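You operate a simulated robot arm through the tools that you are given. There is no shell and no other tool. Be economical: measure what you need, move in short steps, check, and stop when the job is done.

You run a simulated robot arm. Do the job below in one go: nothing can be reset, and whatever is moved stays where it is left.

TASK
Crank-mix the yellow tin, then tip it into the black pail.
Fine: water-based practice paint; the tin stands in the mixer; crank while its lid is on; leave the empty tin and its lid on the low stand; lid on the pail.
Where things are to end (x, y in the base frame): yellow tin within 60 mm of [640, 220].

It is judged by the outcome, as a careful person would: the job done as asked, and still so three seconds after it is handed in. It fails if anything else is knocked over, pushed out of place, dropped, spilled or broken. Lids that push on must go on centred and level and be pressed home; caps that screw on are set level and turned clockwise until they are tight.

THE ROBOT
A 6-joint arm with a two-finger parallel gripper, fixed in place. Base frame: the origin is at the foot of the arm, x ahead of it, y to its left, z up; the work surface is at about z = 500. Lengths are in mm, angles in degrees, forces in N, time in s.
With the tool pointing down near the work surface it reaches from about 320 to 700 mm from the base axis. Its first joint turns from -166.0 to 166.0 degrees. Payload 4.1 kg.
Tool frame: the origin (TCP) lies between the finger pads and is the grasp point; the fingertips stand 23 mm ahead of it; z points along the fingers, y is the line along which they close. Largest opening 94 mm; finger width 38, thickness 10; the body of the gripper, 54 by 96 mm, starts 39 mm behind the TCP.
Orientation is told as [roll, pitch, yaw] about the base's x, y, z axes, in that order, counted from this pose: with the fingers straight down and closing along the base's y, the tool's x points along the base's -x, its y along +y and its z along -z.

THE INTERFACE
- The arm moves only by the tool arm_command. Its arguments are lists of equal length, an entry for each row: "rotation": the turn, a rotation vector about the base's x, y, z in units of 4 degrees (1.0 is 4 degrees), a list of three; "dp": the shift along the base's x, y, z in units of 30 mm (1.0 is 30 mm), a list of three; "hand": the opening, from 0 (shut) to 1 (fully open). In form: {"rotation": [[wx, wy, wz], ...], "dp": [[x, y, z], ...], "hand": [hand, ...]}. A call has 1 to 10 rows; each row shifts and turns the commanded pose from where the row before left it. A call with a number of a shift or a turn outside -1 to 1 is refused whole. Rows are played at 5 a second. More than 50 mm and 8.6 degrees between two rows, or a gripper value outside its range, and nothing of the call is played. Where a pose cannot be reached the arm comes as near as it can. A force on the tool above 40 N (or 10 N above the force at the start of the call, whichever is more), or a blocked arm, ends the call early, and 0.2 s more pass. The fingers move at their own pace (about 45 mm/s each) and stop on an object; they squeeze with about 34 N. The grip force told is the motor's: it shows also when the fingers shut on nothing. Time passes only in rows, and 0.2 s behind the last, so rows that do not move let the fingers close. It gives the time, the measured TCP pose, the force on the tool (base axes), the opening and the grip force at its end, in the units of the frame above (readings bear some noise), with the torque about the TCP (base axes, N m) and any sound that the robot's microphone picked up.
- Cameras (640 x 400 px; columns grow to the right, rows downward): "scene" is fixed at [399.7, -499.1, 1233.1]; the picture's right is [1.00, -0.06, 0.00], its down [-0.03, -0.57, -0.82] and it looks along [0.05, 0.82, -0.57] (base axes); focal length 341 px, centre (320, 200). "wrist" rides on the gripper at [86, 16, -74] in the tool frame; the picture's right is [-0.18, 0.98, 0.00], its down [-0.58, -0.11, -0.81] and it looks along [-0.79, -0.15, 0.59] (tool axes); focal length 243 px, centre (320, 200). There is no depth. A picture from a camera that has moved, and an enlarged one, comes with that camera's place and axes in the base frame and with its lens.
- snapshot(camera): a new picture of that camera. It takes no simulated time.
- lift_body(by): slides the trunk up (or, below 0, down) by that many mm; the arm rides with it, the base frame stays. It gives what a move gives, with no picture.
- enlarge(camera, box): a new picture of the part [left, top, right, bottom] of that camera's present view, enlarged. It takes no simulated time.
- sign_off(): hands the job in; it is judged then, once.

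Go step by step. Nothing tells you positions but the pictures and the camera data: compare them with the known pose of the tool, close in by small moves and look again before you grip or let go. The budget is 120 turns and 76 pictures, counting those below and the enlarged ones. Unless the task says otherwise, let go and move clear before handing in, and close with one line.

The tools are called after ">>>" as a command line: name --argument value ..., lists and objects as JSON in quotes. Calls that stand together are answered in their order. arm_command: Moves the arm, as the interface text tells. Its arguments: {"type":"object","properties":{"rotation":{"type":"array","items":{"type":"array","items":{"type":"number"}}},"dp":{"type":"array","items":{"type":"array","items":{"type":"number"}}},"hand":{"type":"array","items":{"type":"number"}}},"required":["rotation","dp","hand"]} The other tools are called the same way: lift_body (by) slides the trunk up or down; snapshot (camera) takes a picture; enlarge (camera, box) takes an enlarged picture of a part of a camera's view; sign_off () hands the job in.

At the start:

```text
time: 0.0
tool_pos: [360.6, 321.3, 902.7]
ee_rot: [0.0, 0.0, 0.0]
wrist_force: [0.8, 0.1, -0.5]
ft_torque: [0.01, 0.0, -0.01]
gripper_width: 93.8
grasp_force: 0.0
trunk travel left (down, up): [-250.0, 340.0]
```

scene: 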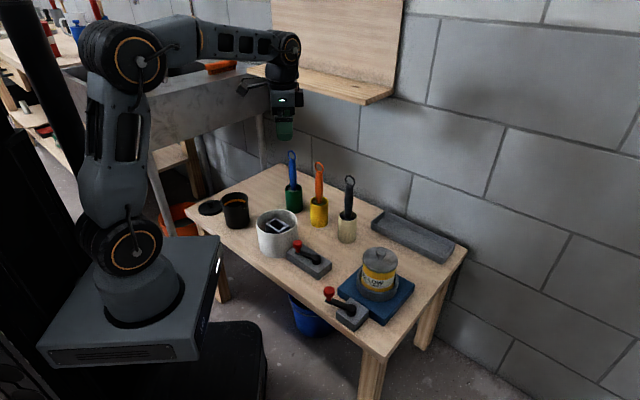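
wrist: 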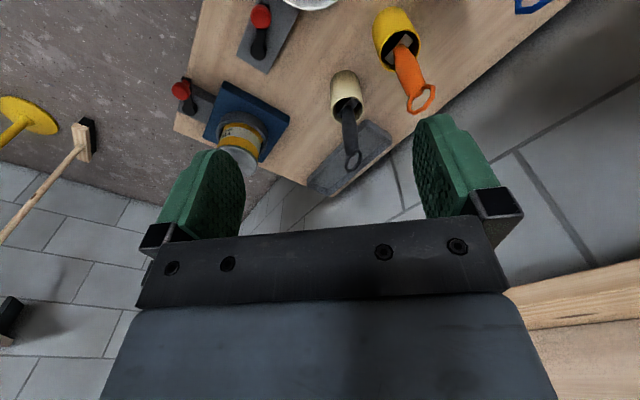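

I see a table with the yellow tin in a blue mixer, a crank beside it, a second crank nearby, a black pail with a lid next to it, and a grey low stand. I'll look closer first.

>>> enlarge --camera "scene" --box '[300, 200, 480, 340]'

>>> enlarge --camera "scene" --box '[180, 140, 360, 280]'

```text
2.86 times, centred on (390, 270) of scene
camera zoom: at [399.7, -499.1, 1233.1], right [1.0, -0.06, 0.0], down [-0.03, -0.57, -0.82], along [0.05, 0.82, -0.57], focal length 974 px, centre (120, 0)
```

zoom: 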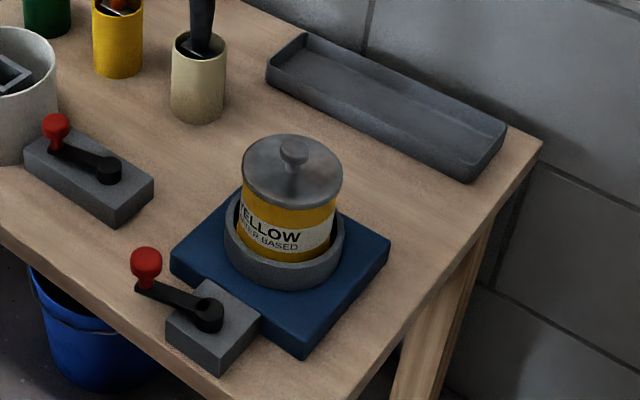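

```text
2.86 times, centred on (270, 210) of scene
camera zoom: at [399.7, -499.1, 1233.1], right [1.0, -0.06, 0.0], down [-0.03, -0.57, -0.82], along [0.05, 0.82, -0.57], focal length 974 px, centre (463, 171)
```

zoom: 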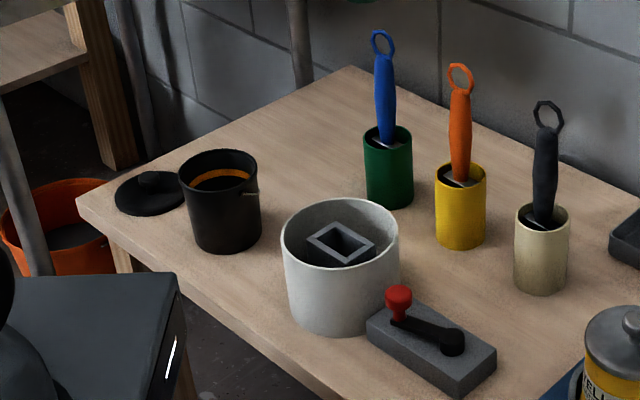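

The tin sits in the blue mixer at about (585, 95) and the pail is at about (165, 455) with its lid behind it. The target (640, 220) falls on bare wood of the low table. I'll move the wrist camera nearer the mixer to measure it.

>>> arm_command --rotation '[[0, 0, 0], [0, 0, 0], [0, 0, 0], [0, 0, 0], [0, 0, 0], [0, 0, 0], [0, 0, 0], [0, 0, 0], [0, 0, 0], [0, 0, 0]]' --dp '[[0, -0.9, -0.5], [0, -0.9, -0.5], [0, -0.9, -0.5], [0, -0.9, -0.5], [0, -0.9, -0.5], [0, -0.9, -0.5], [0, -0.9, -0.5], [0, -0.9, -0.5], [0, -0.9, -0.5], [0, -0.9, -0.5]]' --hand '[1, 1, 1, 1, 1, 1, 1, 1, 1, 1]'

>>> snapshot --camera "wrist"

```text
time: 2.2
tool_pos: [360.4, 52.0, 754.1]
ee_rot: [0.0, 0.0, 0.0]
wrist_force: [1.0, 0.8, -0.4]
ft_torque: [-0.05, -0.01, 0.03]
gripper_width: 93.9
grasp_force: 0.0
trunk travel left (down, up): [-250.0, 340.0]
```

```text
71 pictures are left
camera wrist: at [274.3, 67.2, 828.3], right [0.18, 0.98, 0.0], down [0.58, -0.11, 0.81], along [0.79, -0.15, -0.59], focal length 243 px, centre (320, 200)
```

wrist: 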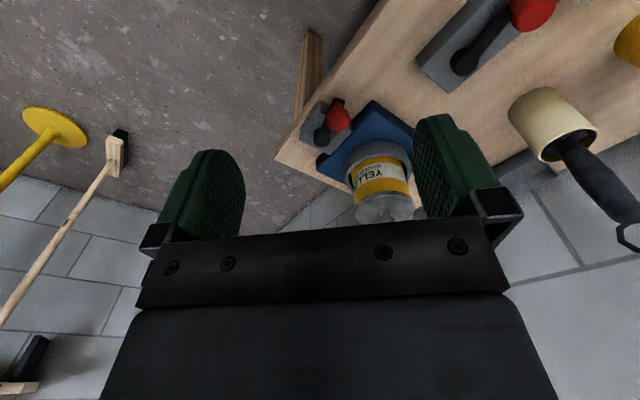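

The wrist view is upside down but clear. I'll enlarge the mixer area to measure it.

>>> enlarge --camera "wrist" --box '[270, 85, 430, 235]'

```text
2.67 times, centred on (350, 160) of wrist
camera zoom: at [274.3, 67.2, 828.3], right [0.18, 0.98, 0.0], down [0.58, -0.11, 0.81], along [0.79, -0.15, -0.59], focal length 647 px, centre (240, 307)
```

zoom: 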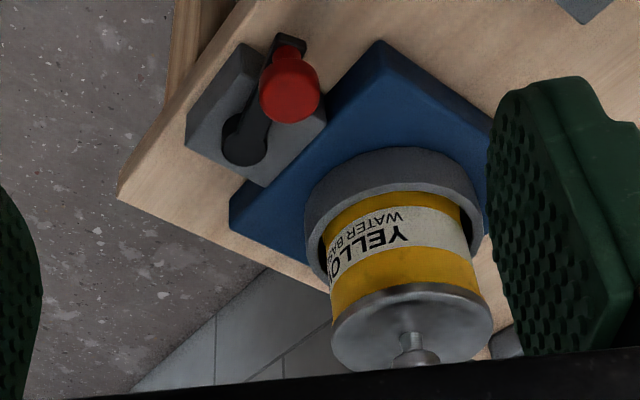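

Triangulation puts the tin near (587, 105), its lid knob top at z≈646, the crank knob near (457, 57, 574) and the pivot near (508, 26). I'll go closer for a better measurement of the crank circle.

>>> arm_command --rotation '[[0, 0, 0], [0, 0, 0], [0, 0, 0], [0, 0, 0]]' --dp '[[0, -0.3, -0.7], [0, -0.3, -0.7], [0, -0.3, -0.7], [0, -0.3, -0.7]]' --hand '[1, 1, 1, 1]'

>>> snapshot --camera "wrist"

>>> enlarge --camera "scene" --box '[320, 235, 420, 325]'

```text
time: 3.2
tool_pos: [360.6, 16.6, 670.0]
ee_rot: [0.0, -0.1, 0.0]
wrist_force: [0.4, 0.1, 0.2]
ft_torque: [-0.02, -0.01, -0.01]
gripper_width: 93.9
grasp_force: 0.2
trunk travel left (down, up): [-250.0, 340.0]
```

```text
69 pictures are left
camera wrist: at [274.2, 31.5, 744.7], right [0.18, 0.98, 0.0], down [0.58, -0.11, 0.81], along [0.79, -0.15, -0.59], focal length 243 px, centre (320, 200)
```

wrist: 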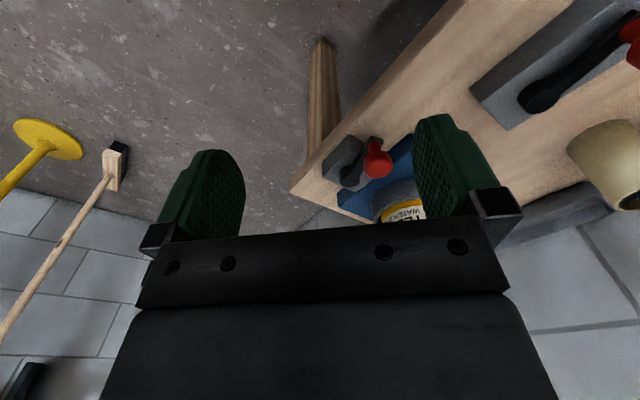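

```text
4.44 times, centred on (370, 280) of scene
camera zoom: at [399.7, -499.1, 1233.1], right [1.0, -0.06, 0.0], down [-0.03, -0.57, -0.82], along [0.05, 0.82, -0.57], focal length 1516 px, centre (98, -156)
```

zoom: 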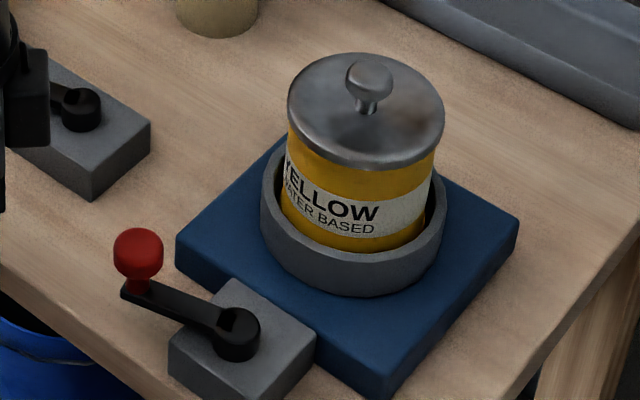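

The crank radius is about 58 mm and passes very near the tin, so I plan to push the crank arm with closed fingers, keeping the hand on the pivot side. I'll check the heights with one more enlargement.

>>> enlarge --camera "wrist" --box '[300, 120, 428, 200]'

```text
5.00 times, centred on (364, 160) of wrist
camera zoom: at [274.2, 31.5, 744.7], right [0.18, 0.98, 0.0], down [0.58, -0.11, 0.81], along [0.79, -0.15, -0.59], focal length 1213 px, centre (100, 400)
```

zoom: 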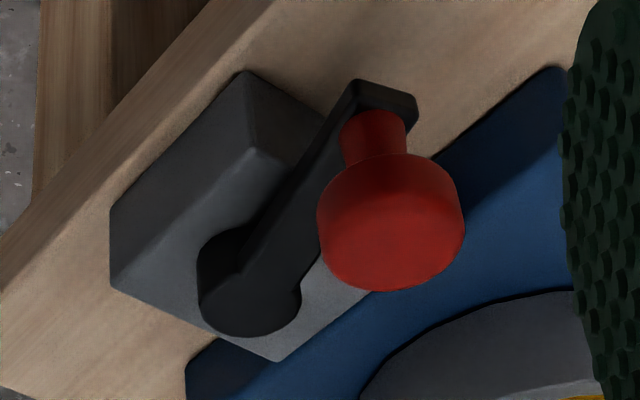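

The arm bar top is at z≈546, the pivot at (510, 27) and the crank radius about 60. I'll move above the mixer, yaw 45° and close the fingers to use as a pusher.

>>> arm_command --rotation '[[0, 0, 0.9], [0, 0, 0.9], [0, 0, 0.9], [0, 0, 0.9], [0, 0, 0.9], [0, 0, 0.9], [0, 0, 0.9], [0, 0, 0.9], [0, 0, 0.9], [0, 0, 0.9]]' --dp '[[0.523, 0.144, 0], [0.523, 0.144, 0], [0.523, 0.144, 0], [0.523, 0.144, 0], [0.523, 0.144, 0], [0.523, 0.144, 0], [0.523, 0.144, 0], [0.523, 0.144, 0], [0.523, 0.144, 0], [0.523, 0.144, 0]]' --hand '[0, 0, 0, 0, 0, 0, 0, 0, 0, 0]'

>>> arm_command --rotation '[[0, 0, 0.75], [0, 0, 0.75], [0, 0, 0.75], [0.7071, -0.7071, 0], [0.7071, -0.7071, 0]]' --dp '[[0, 0, 0], [0, 0, 0], [0, 0, 0], [0, 0, -0.5], [0, 0, -0.5]]' --hand '[0, 0, 0, 0, 0]'

>>> enlarge --camera "scene" --box '[290, 200, 450, 320]'

```text
time: 5.4
tool_pos: [519.0, 58.8, 669.9]
ee_rot: [0.0, 0.0, 36.1]
wrist_force: [-0.8, 0.2, 0.5]
ft_torque: [0.01, -0.03, 0.02]
gripper_width: 0.0
grasp_force: 34.0
trunk travel left (down, up): [-250.0, 340.0]
```

```text
time: 6.6
tool_pos: [518.3, 59.0, 639.7]
ee_rot: [0.0, -8.0, 45.0]
wrist_force: [0.1, -0.4, 0.5]
ft_torque: [-0.04, 0.01, 0.03]
gripper_width: 0.0
grasp_force: 33.8
trunk travel left (down, up): [-250.0, 340.0]
```

```text
3.33 times, centred on (370, 260) of scene
camera zoom: at [399.7, -499.1, 1233.1], right [1.0, -0.06, 0.0], down [-0.03, -0.57, -0.82], along [0.05, 0.82, -0.57], focal length 1137 px, centre (153, 0)
```

zoom: 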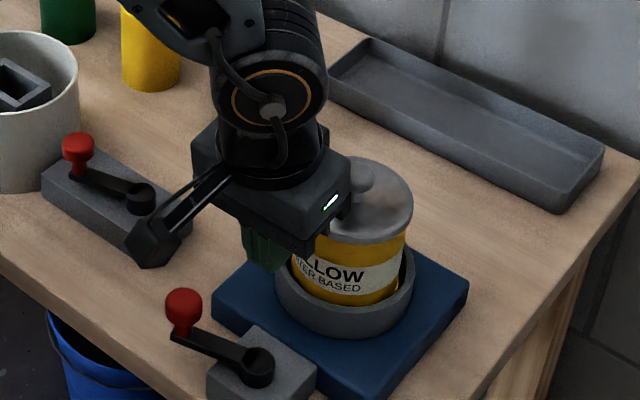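

The tool is over the gap between pivot and tin, with clearance as planned. I'll go down in steps beside the crank arm.

>>> arm_command --rotation '[[0, 0, 0], [0, 0, 0], [0, 0, 0], [0, 0, 0], [0, 0, 0]]' --dp '[[0, 0, -0.6], [0, 0, -0.6], [0, 0, -0.6], [0, 0, -0.4], [0, 0, -0.3]]' --hand '[0, 0, 0, 0, 0]'

>>> enlarge --camera "scene" --box '[290, 200, 450, 320]'

>>> snapshot --camera "wrist"

```text
time: 7.8
tool_pos: [523.7, 57.1, 576.5]
ee_rot: [-0.8, -9.0, 44.9]
wrist_force: [-6.7, -9.6, 26.4]
ft_torque: [0.9, -1.33, -0.28]
gripper_width: 0.1
grasp_force: 33.6
trunk travel left (down, up): [-250.0, 340.0]
stopped in row 5: the force on the tool passed its limit at 46 N (the readings are from after the stop); the commanded pose is now the measured one
```

```text
3.33 times, centred on (370, 260) of scene
camera zoom: at [399.7, -499.1, 1233.1], right [1.0, -0.06, 0.0], down [-0.03, -0.57, -0.82], along [0.05, 0.82, -0.57], focal length 1137 px, centre (153, 0)
```

zoom: 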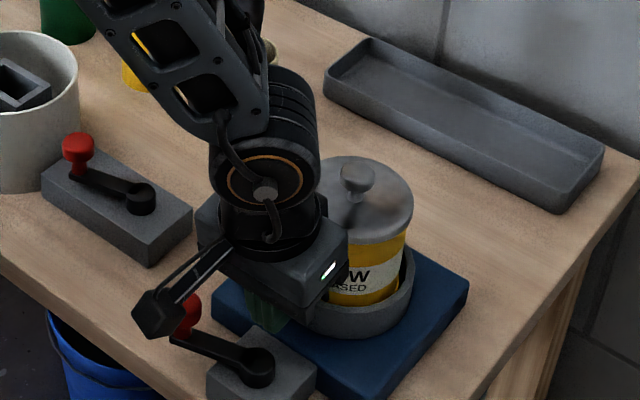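

```text
64 pictures are left
camera wrist: at [442.9, 0.2, 636.7], right [-0.56, 0.83, 0.01], down [0.39, 0.25, 0.89], along [0.73, 0.51, -0.46], focal length 243 px, centre (320, 200)
```

wrist: 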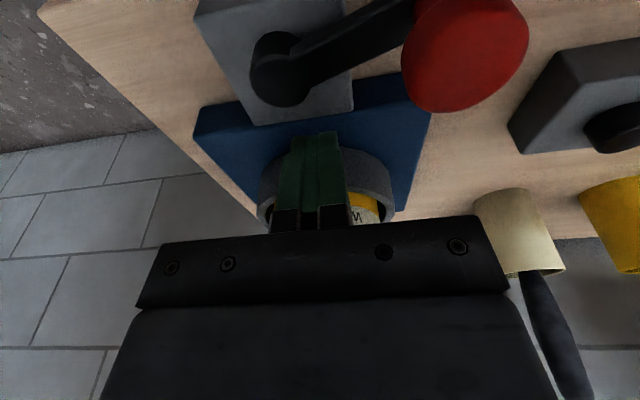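

The fingertip landed on the mixer's ring, whose top is about z 551, so I'll rise just above it. From there I'll push the red knob around from the inside, on a 36 mm circle.

>>> arm_command --rotation '[[0, 0.2, 0], [0, 0, 0], [0, 0, 0], [0, 0, 0], [0, 0, 0], [0, 0, 0], [0, 0, 0]]' --dp '[[0, 0, 0.17], [-0.335, 0.092, 0], [-0.417, 0, 0], [-0.392, -0.142, 0], [-0.319, -0.268, 0], [-0.208, -0.361, 0], [-0.072, -0.41, 0]]' --hand '[0, 0, 0, 0, 0, 0, 0]'

>>> enlarge --camera "scene" --box '[290, 200, 450, 320]'

```text
time: 9.4
tool_pos: [471.5, 26.9, 577.8]
ee_rot: [-0.1, -8.2, 45.0]
wrist_force: [15.8, 8.2, -2.4]
ft_torque: [0.02, -0.06, 0.28]
gripper_width: 0.0
grasp_force: 34.0
trunk travel left (down, up): [-250.0, 340.0]
```

```text
3.33 times, centred on (370, 260) of scene
camera zoom: at [399.7, -499.1, 1233.1], right [1.0, -0.06, 0.0], down [-0.03, -0.57, -0.82], along [0.05, 0.82, -0.57], focal length 1137 px, centre (153, 0)
```

zoom: 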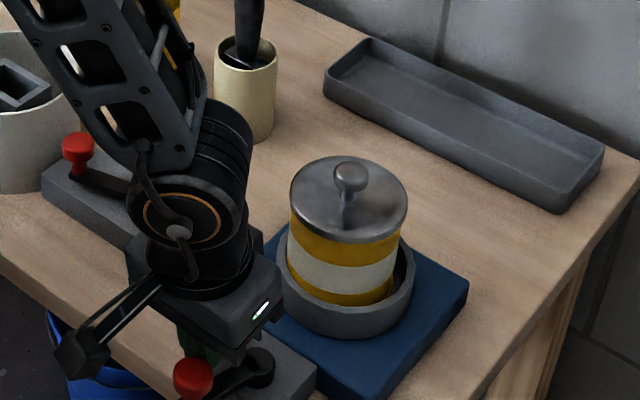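

The crank turns and the tin turns with it. I'll continue around and watch as the knob nears the tin.

>>> arm_command --rotation '[[0, 0, 0], [0, 0, 0], [0, 0, 0], [0, 0, 0], [0, 0, 0], [0, 0, 0], [0, 0, 0], [0, 0, 0]]' --dp '[[0.072, -0.41, 0.04], [0.208, -0.361, 0], [0.319, -0.268, 0], [0.392, -0.142, 0], [0.417, 0, 0], [0.392, 0.142, 0], [0.319, 0.268, 0], [0.208, 0.361, 0]]' --hand '[0, 0, 0, 0, 0, 0, 0, 0]'

>>> enlarge --camera "scene" --box '[290, 200, 450, 320]'

```text
time: 9.8
tool_pos: [476.0, 17.0, 579.8]
ee_rot: [-0.7, -8.5, 45.1]
wrist_force: [15.0, 13.1, -0.6]
ft_torque: [0.0, -0.07, 0.27]
gripper_width: 0.0
grasp_force: 34.1
trunk travel left (down, up): [-250.0, 340.0]
stopped in row 2: the force on the tool passed its limit at 48 N (the readings are from after the stop); the commanded pose is now the measured one
```

```text
3.33 times, centred on (370, 260) of scene
camera zoom: at [399.7, -499.1, 1233.1], right [1.0, -0.06, 0.0], down [-0.03, -0.57, -0.82], along [0.05, 0.82, -0.57], focal length 1137 px, centre (153, 0)
```

zoom: 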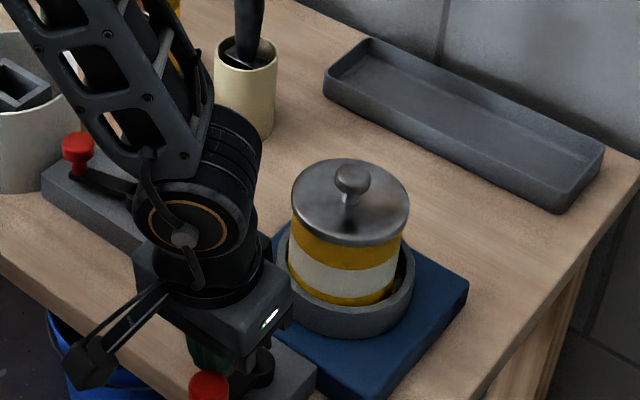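

The closed fingers wedged against the inside of the knob, so I need to trail the knob at its own radius. I'll back off, get behind it, and continue.

>>> arm_command --rotation '[[0, 0, 0], [0, 0, 0], [0, 0, 0], [0, 0, 0], [0, 0, 0], [0, 0, 0]]' --dp '[[-0.343, 0.363, 0], [-0.543, -0.54, 0], [0.4, -0.4, 0], [0.213, -0.497, 0], [0.377, -0.47, 0], [0.59, -0.213, 0]]' --hand '[0, 0, 0, 0, 0, 0]'

>>> enlarge --camera "scene" --box '[290, 200, 450, 320]'

```text
time: 10.2
tool_pos: [469.7, 27.5, 582.6]
ee_rot: [-1.2, -9.0, 45.3]
wrist_force: [8.9, 3.3, 1.1]
ft_torque: [-0.04, -0.04, 0.18]
gripper_width: 0.0
grasp_force: 33.9
trunk travel left (down, up): [-250.0, 340.0]
stopped in row 2: the force on the tool passed its limit at 54 N (the readings are from after the stop); the commanded pose is now the measured one
```

```text
3.33 times, centred on (370, 260) of scene
camera zoom: at [399.7, -499.1, 1233.1], right [1.0, -0.06, 0.0], down [-0.03, -0.57, -0.82], along [0.05, 0.82, -0.57], focal length 1137 px, centre (153, 0)
```

zoom: 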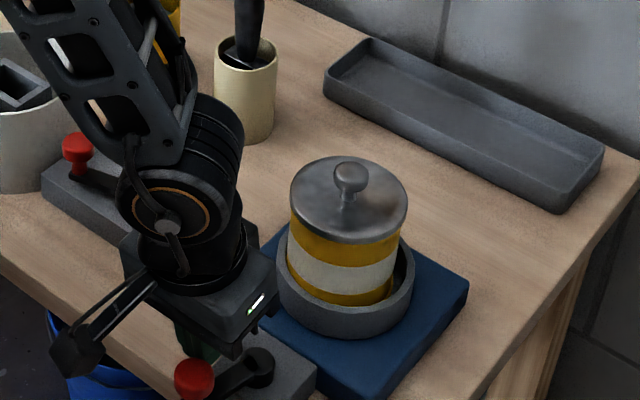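

The knob followed the fingers back a little. I'll clear further sideways before getting behind it.

>>> arm_command --rotation '[[0, 0, 0], [0.3, 0.25, 0], [0, 0, 0], [0, 0, 0], [0, 0, 0], [0, 0, 0]]' --dp '[[-0.347, 0.557, 0], [-0.66, -0.66, 0], [0.283, -0.567, 0], [0.353, -0.493, 0], [0.377, -0.423, 0], [0.473, -0.33, 0]]' --hand '[0, 0, 0, 0, 0, 0]'

>>> enlarge --camera "scene" --box '[290, 200, 450, 320]'

```text
time: 11.6
tool_pos: [481.6, -30.2, 582.0]
ee_rot: [0.5, -9.0, 45.1]
wrist_force: [-1.3, -0.1, -0.5]
ft_torque: [0.02, 0.01, -0.01]
gripper_width: 0.1
grasp_force: 34.3
trunk travel left (down, up): [-250.0, 340.0]
```

```text
3.33 times, centred on (370, 260) of scene
camera zoom: at [399.7, -499.1, 1233.1], right [1.0, -0.06, 0.0], down [-0.03, -0.57, -0.82], along [0.05, 0.82, -0.57], focal length 1137 px, centre (153, 0)
```

zoom: 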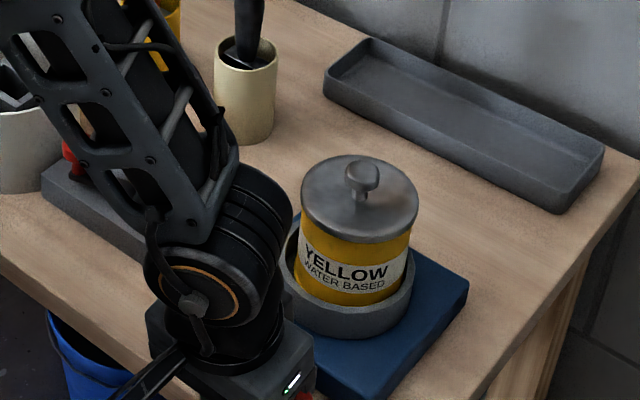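

The tin moves with the crank as a mixer should. I'll continue around the outside toward the far side.

>>> arm_command --rotation '[[0, 0, 0], [0, 0, 0], [0, 0, 0], [0, 0, 0], [0, 0, 0]]' --dp '[[0.707, -0.237, 0], [0.777, 0.163, 0], [0.637, 0.307, 0], [0.353, 0.45, 0], [0.047, 0.61, 0]]' --hand '[0, 0, 0, 0, 0]'

>>> enlarge --camera "scene" --box '[290, 220, 450, 340]'

```text
time: 12.2
tool_pos: [505.5, -35.5, 580.5]
ee_rot: [1.6, -8.5, 44.8]
wrist_force: [-13.7, -2.8, 7.0]
ft_torque: [0.02, 0.01, 0.02]
gripper_width: 0.0
grasp_force: 33.6
trunk travel left (down, up): [-250.0, 340.0]
stopped in row 2: the force on the tool passed its limit at 51 N (the readings are from after the stop); the commanded pose is now the measured one
```

```text
3.33 times, centred on (370, 280) of scene
camera zoom: at [399.7, -499.1, 1233.1], right [1.0, -0.06, 0.0], down [-0.03, -0.57, -0.82], along [0.05, 0.82, -0.57], focal length 1137 px, centre (153, -67)
```

zoom: 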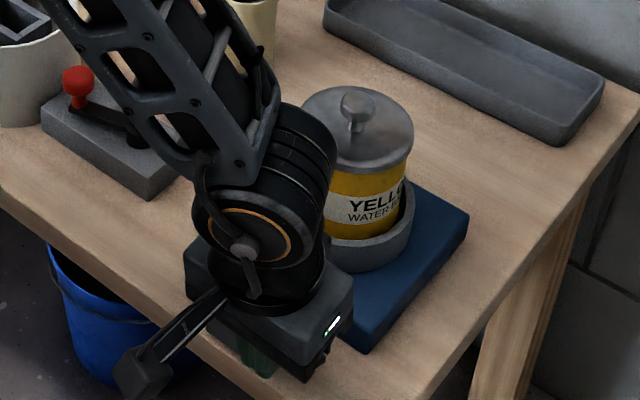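

The knob is hidden behind the hand, so I'll check with the wrist camera.

>>> snapshot --camera "wrist"

```text
58 pictures are left
camera wrist: at [426.8, -95.7, 641.6], right [-0.57, 0.82, 0.05], down [0.42, 0.23, 0.88], along [0.71, 0.52, -0.47], focal length 243 px, centre (320, 200)
```

wrist: 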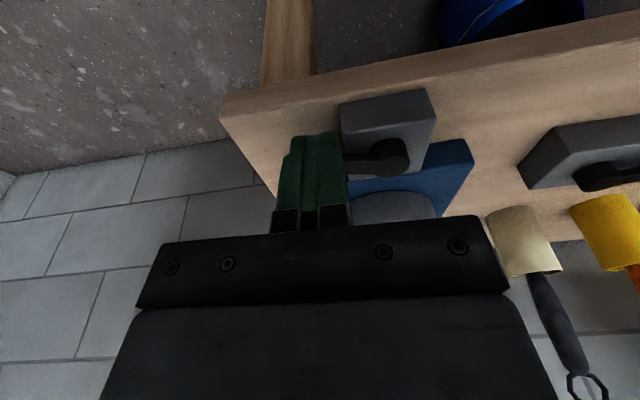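

The arm is near the e-side and the knob sits just ahead of the fingers as intended, so the stop came from pushing too fast. I'll go on in slower steps.

>>> arm_command --rotation '[[-0.35, 0, 0], [0, 0, 0], [0, 0, 0], [0, 0, 0], [0, 0, 0], [0, 0, 0], [0, 0, 0], [0, 0, 0]]' --dp '[[0.37, 0.04, 0], [0.377, 0.093, 0], [0.353, 0.167, 0], [0.33, 0.19, 0], [0.26, 0.257, 0], [0.117, 0.307, 0], [0.023, 0.353, 0], [-0.047, 0.33, 0]]' --hand '[0, 0, 0, 0, 0, 0, 0, 0]'

>>> enlarge --camera "scene" --box '[290, 220, 450, 340]'

>>> snapshot --camera "wrist"

```text
time: 12.5
tool_pos: [505.0, -37.1, 578.9]
ee_rot: [1.7, -7.6, 45.0]
wrist_force: [-22.2, -11.3, 20.6]
ft_torque: [0.07, -0.33, -0.05]
gripper_width: 0.2
grasp_force: 34.2
trunk travel left (down, up): [-250.0, 340.0]
stopped in row 1: the force on the tool passed its limit at 51 N (the readings are from after the stop); the commanded pose is now the measured one
```

```text
3.33 times, centred on (370, 280) of scene
camera zoom: at [399.7, -499.1, 1233.1], right [1.0, -0.06, 0.0], down [-0.03, -0.57, -0.82], along [0.05, 0.82, -0.57], focal length 1137 px, centre (153, -67)
```

zoom: 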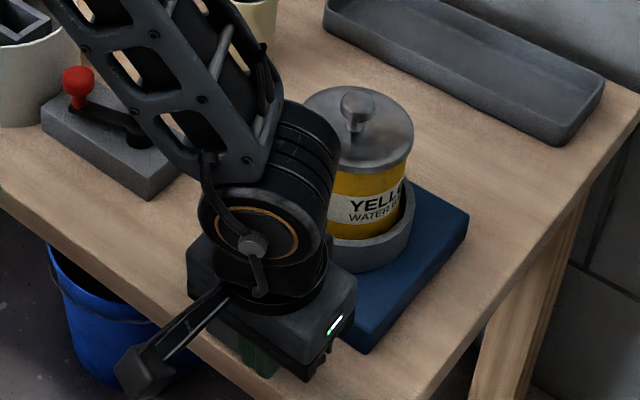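

```text
56 pictures are left
camera wrist: at [428.3, -95.2, 642.8], right [-0.57, 0.82, 0.05], down [0.43, 0.24, 0.87], along [0.7, 0.52, -0.49], focal length 243 px, centre (320, 200)
```

wrist: 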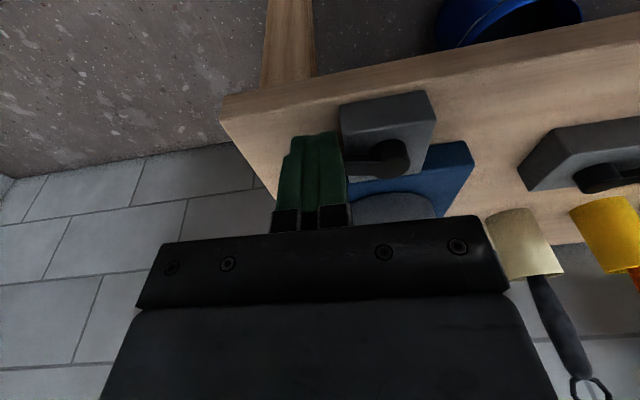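

It seems blocked here. I'll back away and look at the crank.

>>> arm_command --rotation '[[0, 0, 0], [0, 0, 0], [0, 0, 0], [0, 0, 0], [0, 0, 0]]' --dp '[[-0.6, -0.2, 0], [-0.5, -0.3, 0.5], [-0.6, 0.6, 0.9], [-0.7, 0.7, 0.9], [-0.7, 0.7, 0.9]]' --hand '[0, 0, 0, 0, 0]'

>>> enlarge --camera "scene" --box '[310, 235, 430, 325]'

>>> snapshot --camera "wrist"

```text
time: 13.7
tool_pos: [413.9, 9.7, 674.0]
ee_rot: [1.7, -7.7, 45.1]
wrist_force: [-0.6, -1.0, 0.7]
ft_torque: [0.02, 0.04, -0.01]
gripper_width: 0.0
grasp_force: 33.7
trunk travel left (down, up): [-250.0, 340.0]
```

```text
4.44 times, centred on (370, 280) of scene
camera zoom: at [399.7, -499.1, 1233.1], right [1.0, -0.06, 0.0], down [-0.03, -0.57, -0.82], along [0.05, 0.82, -0.57], focal length 1516 px, centre (98, -156)
```

zoom: 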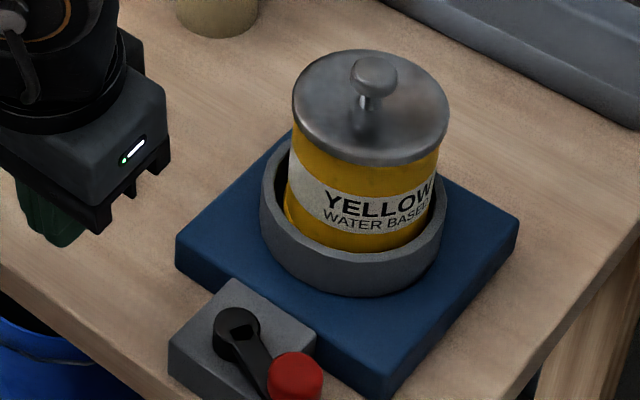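

```text
54 pictures are left
camera wrist: at [337.4, -49.2, 737.3], right [-0.57, 0.82, 0.05], down [0.43, 0.24, 0.87], along [0.7, 0.52, -0.48], focal length 243 px, centre (320, 200)
```

wrist: 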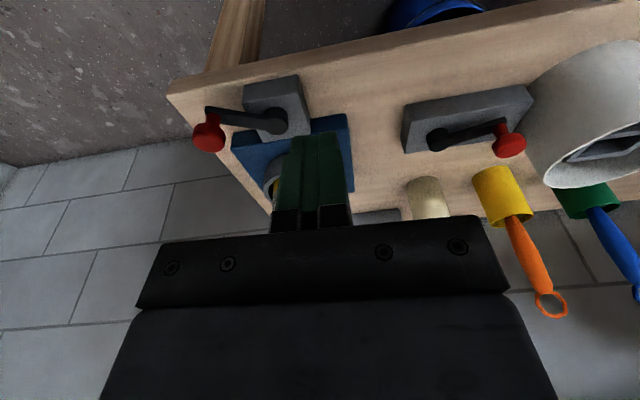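

The crank isn't blocked: the knob is at about (529, −30) and my fingers were wedging it outward. I'll grip the knob instead, held near the tin-side edge of the fingers so the hand clears the tin all the way round.

>>> arm_command --rotation '[[-0.3, -0.3, 0], [0, 0, 0], [0, 0, 0], [0, 0, 0]]' --dp '[[0.878, -0.413, -0.28], [0.878, -0.413, -0.28], [0.878, -0.413, -0.28], [0.878, -0.413, -0.28]]' --hand '[0.6, 0.6, 0.6, 0.6]'

>>> snapshot --camera "wrist"

>>> enlarge --camera "scene" --box '[290, 240, 450, 360]'

```text
time: 14.7
tool_pos: [520.5, -39.4, 639.8]
ee_rot: [-0.1, -7.6, 45.3]
wrist_force: [-0.4, 0.0, -0.5]
ft_torque: [-0.02, -0.02, -0.03]
gripper_width: 56.2
grasp_force: 0.0
trunk travel left (down, up): [-250.0, 340.0]
```

```text
53 pictures are left
camera wrist: at [442.0, -97.6, 702.2], right [-0.57, 0.82, 0.02], down [0.41, 0.26, 0.88], along [0.71, 0.51, -0.48], focal length 243 px, centre (320, 200)
```

wrist: 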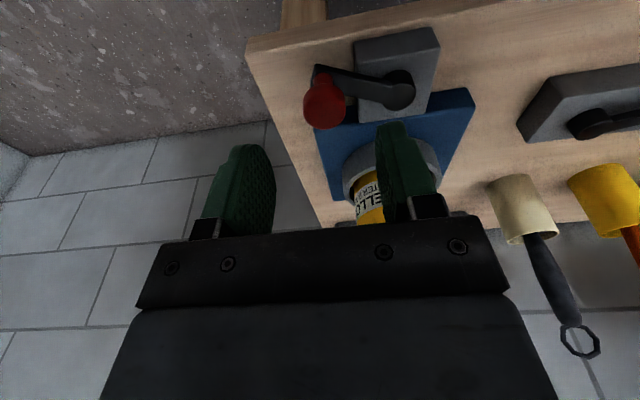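

```text
3.33 times, centred on (370, 300) of scene
camera zoom: at [399.7, -499.1, 1233.1], right [1.0, -0.06, 0.0], down [-0.03, -0.57, -0.82], along [0.05, 0.82, -0.57], focal length 1137 px, centre (153, -133)
```

zoom: 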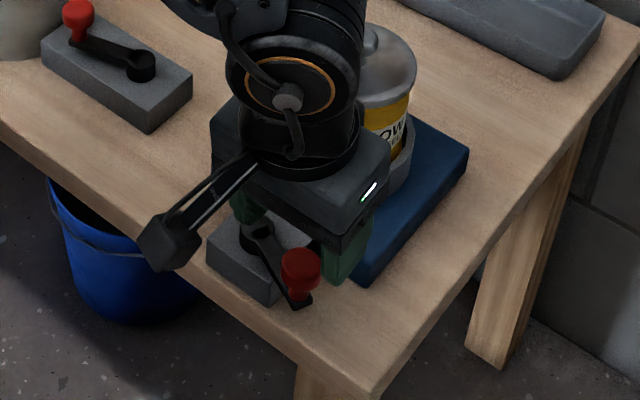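

The knob is between the open fingers as seen from above. I'll go down and grip it.

>>> arm_command --rotation '[[0, 0, 0], [0, 0, 0], [0, 0, 0], [0, 0, 0], [0, 0, 0], [0, 0, 0], [0, 0, 0]]' --dp '[[-0.1, -0.1, -0.4], [0, 0, -0.4], [0, 0, -0.4], [0, 0, -0.4], [0, 0, 0], [0, 0, 0], [0, 0, 0]]' --hand '[0.6, 0.6, 0.6, 0.6, 0, 0, 0]'

>>> snapshot --camera "wrist"

```text
time: 16.3
tool_pos: [518.1, -40.9, 591.9]
ee_rot: [0.1, -7.6, 45.4]
wrist_force: [-2.8, 4.8, -1.5]
ft_torque: [0.16, -0.06, 0.15]
gripper_width: 26.8
grasp_force: 44.4
trunk travel left (down, up): [-250.0, 340.0]
```

```text
51 pictures are left
camera wrist: at [438.5, -99.0, 654.5], right [-0.57, 0.82, 0.02], down [0.41, 0.26, 0.88], along [0.71, 0.51, -0.48], focal length 243 px, centre (320, 200)
```

wrist: 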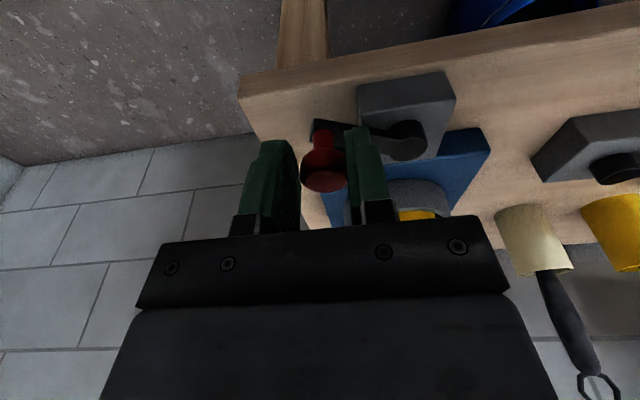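

The knob (27 mm wide) is gripped. I'll start cranking along the 60 mm circle, a short arc first.

>>> arm_command --rotation '[[0, 0, 0], [0, 0, 0], [0, 0, 0], [0, 0, 0], [0, 0, 0], [0, 0, 0]]' --dp '[[0.38, 0.173, 0], [0.336, 0.249, 0], [0.277, 0.313, 0], [0.206, 0.364, 0], [0.126, 0.399, 0], [0.04, 0.416, 0]]' --hand '[0, 0, 0, 0, 0, 0]'

>>> enlarge --camera "scene" --box '[290, 220, 450, 340]'

```text
time: 16.9
tool_pos: [527.0, -36.0, 593.9]
ee_rot: [0.7, -7.1, 45.1]
wrist_force: [-21.4, -15.1, 22.6]
ft_torque: [-0.3, 0.79, -0.08]
gripper_width: 26.5
grasp_force: 44.6
trunk travel left (down, up): [-250.0, 340.0]
stopped in row 2: the force on the tool passed its limit at 48 N (the readings are from after the stop); the commanded pose is now the measured one
```

```text
3.33 times, centred on (370, 280) of scene
camera zoom: at [399.7, -499.1, 1233.1], right [1.0, -0.06, 0.0], down [-0.03, -0.57, -0.82], along [0.05, 0.82, -0.57], focal length 1137 px, centre (153, -67)
```

zoom: 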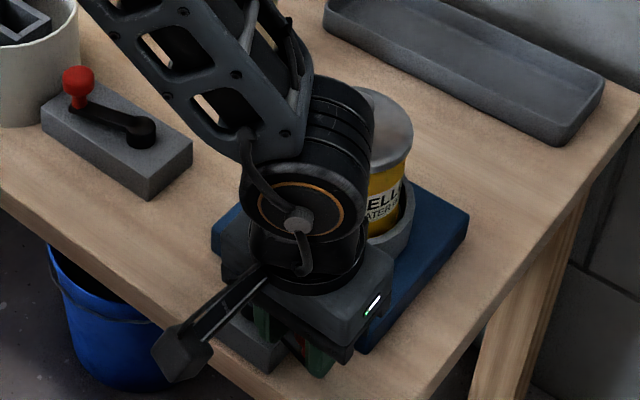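

It moved a little and then stopped on force, so the crank is damped. I'll continue more slowly.

>>> arm_command --rotation '[[0, 0, 0], [0, 0, 0], [0, 0, 0], [0, 0, 0], [0, 0, 0], [0, 0, 0]]' --dp '[[0.15, 0.089, -0.02], [0.142, 0.102, 0], [0.132, 0.114, 0], [0.122, 0.125, 0], [0.11, 0.135, 0], [0.098, 0.144, 0]]' --hand '[0, 0, 0, 0, 0, 0]'

>>> snapshot --camera "wrist"

```text
time: 17.2
tool_pos: [527.5, -36.3, 592.6]
ee_rot: [0.8, -7.0, 45.3]
wrist_force: [-21.5, -23.6, 25.1]
ft_torque: [-0.65, 0.85, -0.18]
gripper_width: 26.4
grasp_force: 44.7
trunk travel left (down, up): [-250.0, 340.0]
stopped in row 1: the force on the tool passed its limit at 49 N (the readings are from after the stop); the commanded pose is now the measured one
```

```text
49 pictures are left
camera wrist: at [450.9, -93.5, 656.6], right [-0.57, 0.82, 0.04], down [0.42, 0.26, 0.87], along [0.7, 0.51, -0.49], focal length 243 px, centre (320, 200)
```

wrist: 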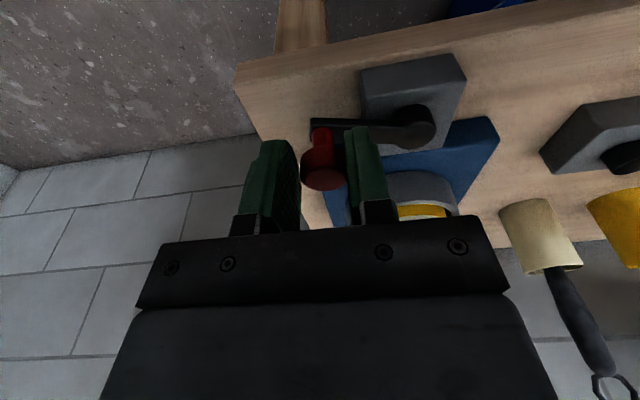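

The knob is still gripped but the crank seems to have come up against a stop in this direction. I'll try the other way, clockwise, in the same grip.

>>> arm_command --rotation '[[0, 0, 0], [-0.1, -0.15, 0], [0, 0, 0], [0, 0, 0], [0, 0, 0], [0, 0, 0], [0, 0, 0], [0, 0, 0], [0, 0, 0], [0, 0, 0]]' --dp '[[-0.255, -0.113, 0], [-0.268, -0.077, 0], [-0.276, -0.039, 0], [-0.279, 0, 0], [-0.276, 0.039, 0], [-0.268, 0.077, 0], [-0.255, 0.113, 0], [-0.237, 0.148, 0], [-0.214, 0.179, 0], [-0.187, 0.207, 0]]' --hand '[0, 0, 0, 0, 0, 0, 0, 0, 0, 0]'

>>> snapshot --camera "wrist"

>>> enlarge --camera "scene" --box '[290, 220, 450, 340]'

```text
time: 18.2
tool_pos: [500.5, -45.1, 592.1]
ee_rot: [-0.6, -7.4, 45.4]
wrist_force: [-1.7, -35.3, 0.8]
ft_torque: [-0.5, -0.1, -0.19]
gripper_width: 26.6
grasp_force: 45.2
trunk travel left (down, up): [-250.0, 340.0]
stopped in row 5: the force on the tool passed its limit at 52 N (the readings are from after the stop); the commanded pose is now the measured one
```

```text
48 pictures are left
camera wrist: at [421.4, -102.0, 655.0], right [-0.57, 0.82, 0.01], down [0.4, 0.27, 0.88], along [0.72, 0.5, -0.48], focal length 243 px, centre (320, 200)
```

wrist: 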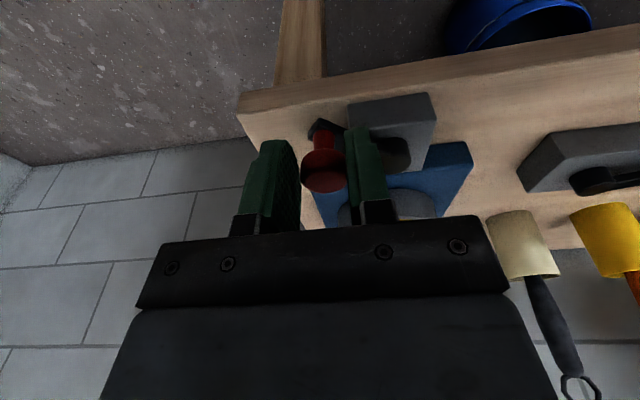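

```text
3.33 times, centred on (370, 280) of scene
camera zoom: at [399.7, -499.1, 1233.1], right [1.0, -0.06, 0.0], down [-0.03, -0.57, -0.82], along [0.05, 0.82, -0.57], focal length 1137 px, centre (153, -67)
```

zoom: 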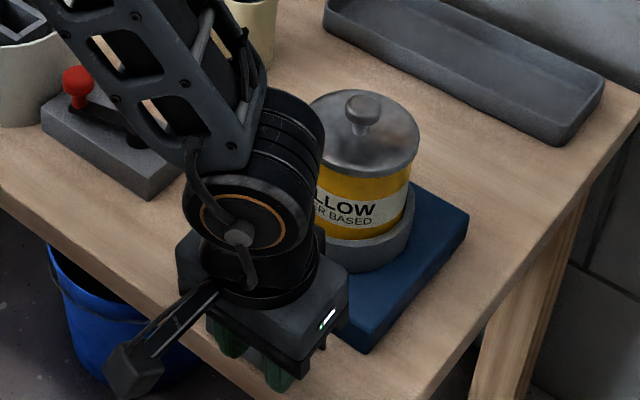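

The force here is purely radial, so my circle centre is off by several mm. I'll relieve it and measure.

>>> arm_command --rotation '[[0, 0, 0], [0, 0, 0]]' --dp '[[0, -0.1, 0], [0, 0, 0]]' --hand '[0, 0, 0]'

```text
refused: the lists must be of equal length
```

I sent mismatched list lengths, so I'll resend the small relief move.

>>> arm_command --rotation '[[0, 0, 0], [0, 0, 0]]' --dp '[[0, -0.1, 0], [0, 0, 0]]' --hand '[0, 0]'

```text
time: 18.8
tool_pos: [501.0, -44.5, 591.9]
ee_rot: [-0.5, -7.4, 45.5]
wrist_force: [4.8, -19.2, 1.3]
ft_torque: [-0.4, -0.34, -0.48]
gripper_width: 26.8
grasp_force: 45.2
trunk travel left (down, up): [-250.0, 340.0]
```

The remaining force eases with small commanded shifts at about 5 N/mm, so the commanded path had just drifted radially. With a refitted circle (centre ≈ (498.5, 12), r≈57), I'll continue clockwise.

>>> arm_command --rotation '[[0, 0, 0], [0, 0, 0], [0, 0, 0], [0, 0, 0], [0, 0, 0], [0, 0, 0]]' --dp '[[-0.253, -0.123, 0], [-0.26, 0.047, 0], [-0.253, 0.083, 0], [-0.237, 0.113, 0], [-0.22, 0.15, 0], [-0.197, 0.177, 0]]' --hand '[0, 0, 0, 0, 0, 0]'

```text
time: 20.2
tool_pos: [455.9, -31.9, 591.5]
ee_rot: [-0.3, -7.2, 45.3]
wrist_force: [-6.3, -21.9, 19.9]
ft_torque: [-0.2, -0.19, -0.74]
gripper_width: 26.7
grasp_force: 44.4
trunk travel left (down, up): [-250.0, 340.0]
```

It turned about 40° clockwise. The points fit a circle centred near (495, 18) with r≈63, so I'll continue.

>>> arm_command --rotation '[[0, 0, 0], [0, 0, 0], [0, 0, 0], [0, 0, 0], [0, 0, 0], [0, 0, 0], [0, 0, 0], [0, 0, 0]]' --dp '[[-0.26, 0.06, 0.1], [-0.19, 0.227, 0], [-0.153, 0.247, 0], [-0.12, 0.27, 0], [-0.08, 0.28, 0], [-0.04, 0.29, 0], [0, 0.293, 0], [0.04, 0.29, 0]]' --hand '[0, 0, 0, 0, 0, 0, 0, 0]'

>>> enlarge --camera "scene" --box '[290, 220, 450, 340]'

```text
time: 22.0
tool_pos: [433.7, 27.0, 594.1]
ee_rot: [-0.5, -7.3, 45.6]
wrist_force: [-0.4, 0.3, -0.1]
ft_torque: [0.0, -0.01, 0.0]
gripper_width: 0.0
grasp_force: 42.6
trunk travel left (down, up): [-250.0, 340.0]
```

```text
3.33 times, centred on (370, 280) of scene
camera zoom: at [399.7, -499.1, 1233.1], right [1.0, -0.06, 0.0], down [-0.03, -0.57, -0.82], along [0.05, 0.82, -0.57], focal length 1137 px, centre (153, -67)
```

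zoom: 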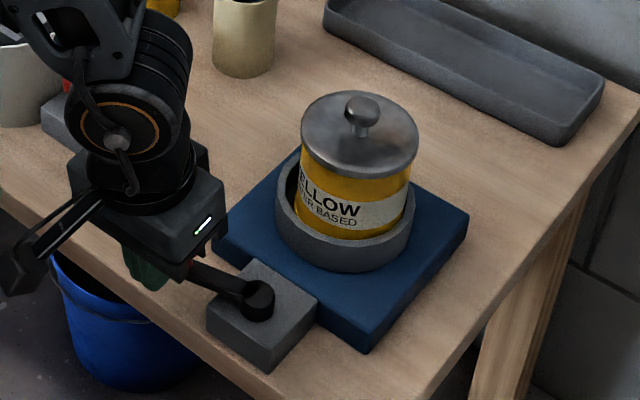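

The knob slipped out at the end near the crank's starting angle, because it sat close to the finger edge. I'll rise, open and look again to regrip better.

>>> arm_command --rotation '[[0, 0, 0], [0, 0, 0], [0, 0, 0], [0, 0, 0]]' --dp '[[-0.3, -0.3, 0.8], [-0.3, -0.3, 0.8], [0, 0, 0.3], [0, 0, 0]]' --hand '[0.2, 0.6, 0.6, 0.6]'

>>> snapshot --camera "wrist"

>>> enlarge --camera "scene" --box '[310, 245, 430, 335]'

```text
time: 23.0
tool_pos: [414.8, 10.0, 652.0]
ee_rot: [-0.4, -7.2, 45.3]
wrist_force: [0.0, 0.5, 0.4]
ft_torque: [0.02, 0.01, 0.0]
gripper_width: 56.3
grasp_force: 0.1
trunk travel left (down, up): [-250.0, 340.0]
```

```text
45 pictures are left
camera wrist: at [336.5, -47.4, 715.0], right [-0.57, 0.82, 0.02], down [0.41, 0.27, 0.87], along [0.71, 0.51, -0.49], focal length 243 px, centre (320, 200)
```

wrist: 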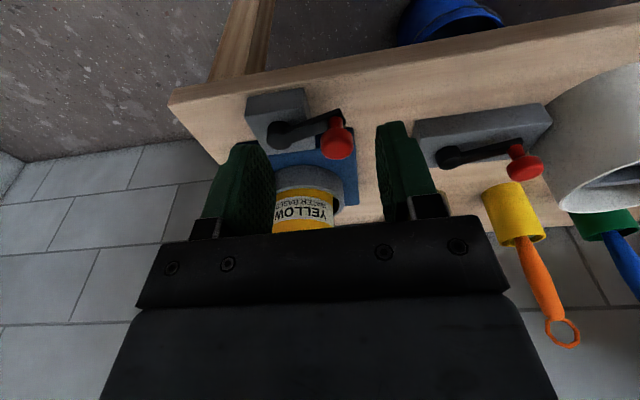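

```text
4.44 times, centred on (370, 290) of scene
camera zoom: at [399.7, -499.1, 1233.1], right [1.0, -0.06, 0.0], down [-0.03, -0.57, -0.82], along [0.05, 0.82, -0.57], focal length 1516 px, centre (98, -200)
```

zoom: 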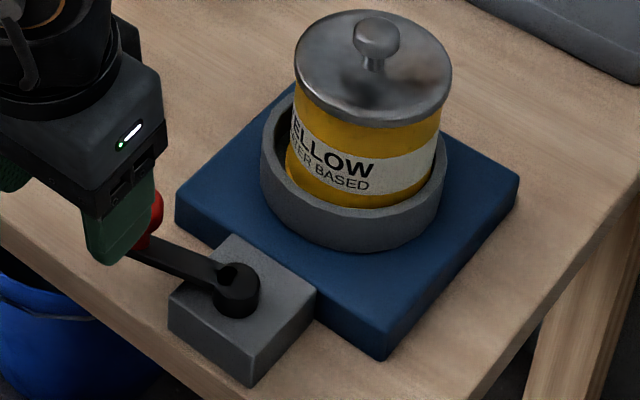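

The crank is back near 152°, so the friction is just viscous and no hard stop exists. I'll regrip the knob and crank clockwise slowly.

>>> arm_command --rotation '[[0, 0, 0], [0, 0, 0], [0, 0, 0], [0, 0, 0], [0, 0, 0]]' --dp '[[0.55, 0.56, 0], [0.55, 0.56, 0], [0, 0, -0.7], [0, 0, -0.7], [0, 0, -0.65]]' --hand '[0.6, 0.6, 0.6, 0.6, 0.6]'

>>> snapshot --camera "wrist"

>>> enlarge --camera "scene" --box '[300, 235, 420, 325]'

```text
time: 24.2
tool_pos: [447.7, 42.6, 590.4]
ee_rot: [-0.4, -7.3, 45.6]
wrist_force: [-0.6, -0.6, -0.1]
ft_torque: [-0.03, 0.01, 0.03]
gripper_width: 56.6
grasp_force: 0.1
trunk travel left (down, up): [-250.0, 340.0]
```

```text
43 pictures are left
camera wrist: at [369.5, -14.8, 653.3], right [-0.57, 0.82, 0.02], down [0.41, 0.27, 0.87], along [0.71, 0.51, -0.49], focal length 243 px, centre (320, 200)
```

wrist: 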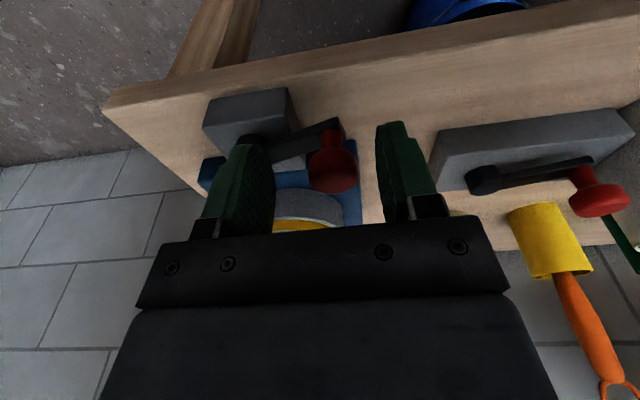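

```text
4.44 times, centred on (360, 280) of scene
camera zoom: at [399.7, -499.1, 1233.1], right [1.0, -0.06, 0.0], down [-0.03, -0.57, -0.82], along [0.05, 0.82, -0.57], focal length 1516 px, centre (142, -156)
```

zoom: 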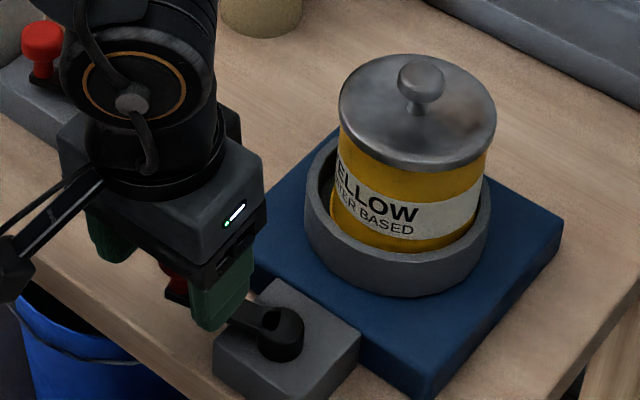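

The knob is between the fingers with a suitable offset. Closing now.

>>> arm_command --rotation '[[0, 0, 0], [0, 0, 0], [0, 0, 0]]' --dp '[[0, 0, -0.08], [0, 0, 0], [0, 0, 0]]' --hand '[0, 0, 0]'

>>> snapshot --camera "wrist"

```text
time: 25.0
tool_pos: [444.8, 45.1, 586.5]
ee_rot: [-0.1, -6.9, 45.5]
wrist_force: [-29.5, 20.8, 4.9]
ft_torque: [0.78, 0.16, 0.84]
gripper_width: 27.2
grasp_force: 44.6
trunk travel left (down, up): [-250.0, 340.0]
```

```text
41 pictures are left
camera wrist: at [366.5, -12.9, 651.3], right [-0.57, 0.82, 0.02], down [0.41, 0.27, 0.87], along [0.71, 0.51, -0.49], focal length 243 px, centre (320, 200)
```

wrist: 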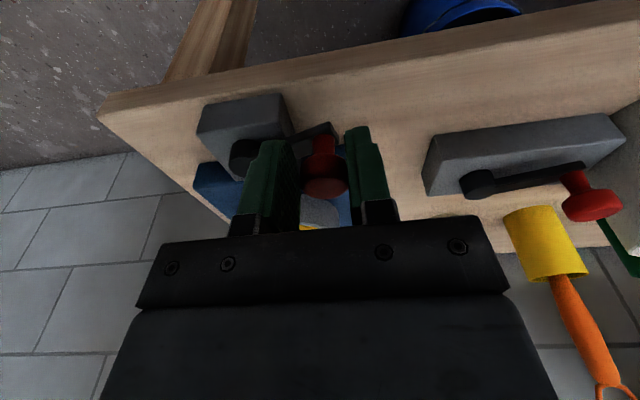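

Gripped; the knob centre is consistent with pivot (507.5, 26.5) and R≈60. I'll relieve the side load and crank clockwise slowly.

>>> arm_command --rotation '[[0, 0, 0], [0, 0, 0], [0, 0, 0], [0, 0, 0], [0, 0, 0], [0, 0, 0], [0, 0, 0], [0, 0, 0], [0, 0, 0]]' --dp '[[-0.097, 0.083, 0], [0.1, 0.188, 0], [0.117, 0.178, 0], [0.137, 0.163, 0], [0.153, 0.15, 0], [0.167, 0.13, 0], [0.18, 0.113, 0], [0.19, 0.097, 0], [0.2, 0.073, 0]]' --hand '[0, 0, 0, 0, 0, 0, 0, 0, 0]'

```text
time: 26.2
tool_pos: [460.2, 61.7, 588.9]
ee_rot: [-0.6, -7.5, 45.7]
wrist_force: [4.7, -52.7, 3.0]
ft_torque: [-1.33, 0.2, 0.04]
gripper_width: 27.3
grasp_force: 44.7
trunk travel left (down, up): [-250.0, 340.0]
stopped in row 5: the force on the tool passed its limit at 81 N (the readings are from after the stop); the commanded pose is now the measured one
```

A stiff contact stopped it. I'll look before anything else.

>>> snapshot --camera "scene"

>>> snapshot --camera "wrist"

```text
40 pictures are left
```

scene: 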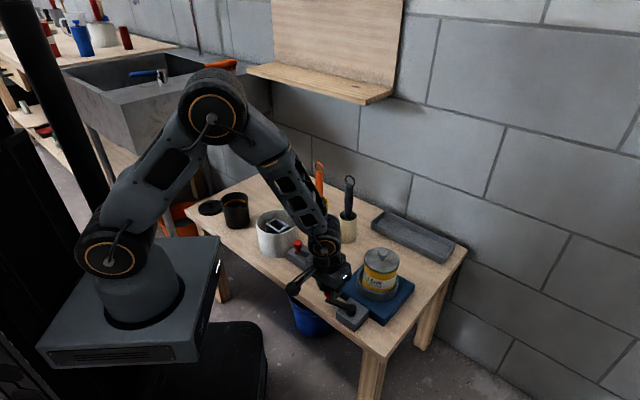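

```text
39 pictures are left
camera wrist: at [381.1, 4.6, 651.4], right [-0.57, 0.82, 0.01], down [0.4, 0.27, 0.88], along [0.71, 0.51, -0.48], focal length 243 px, centre (320, 200)
```

wrist: 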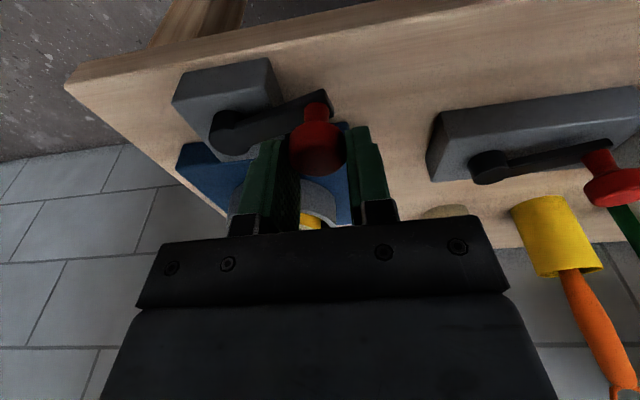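

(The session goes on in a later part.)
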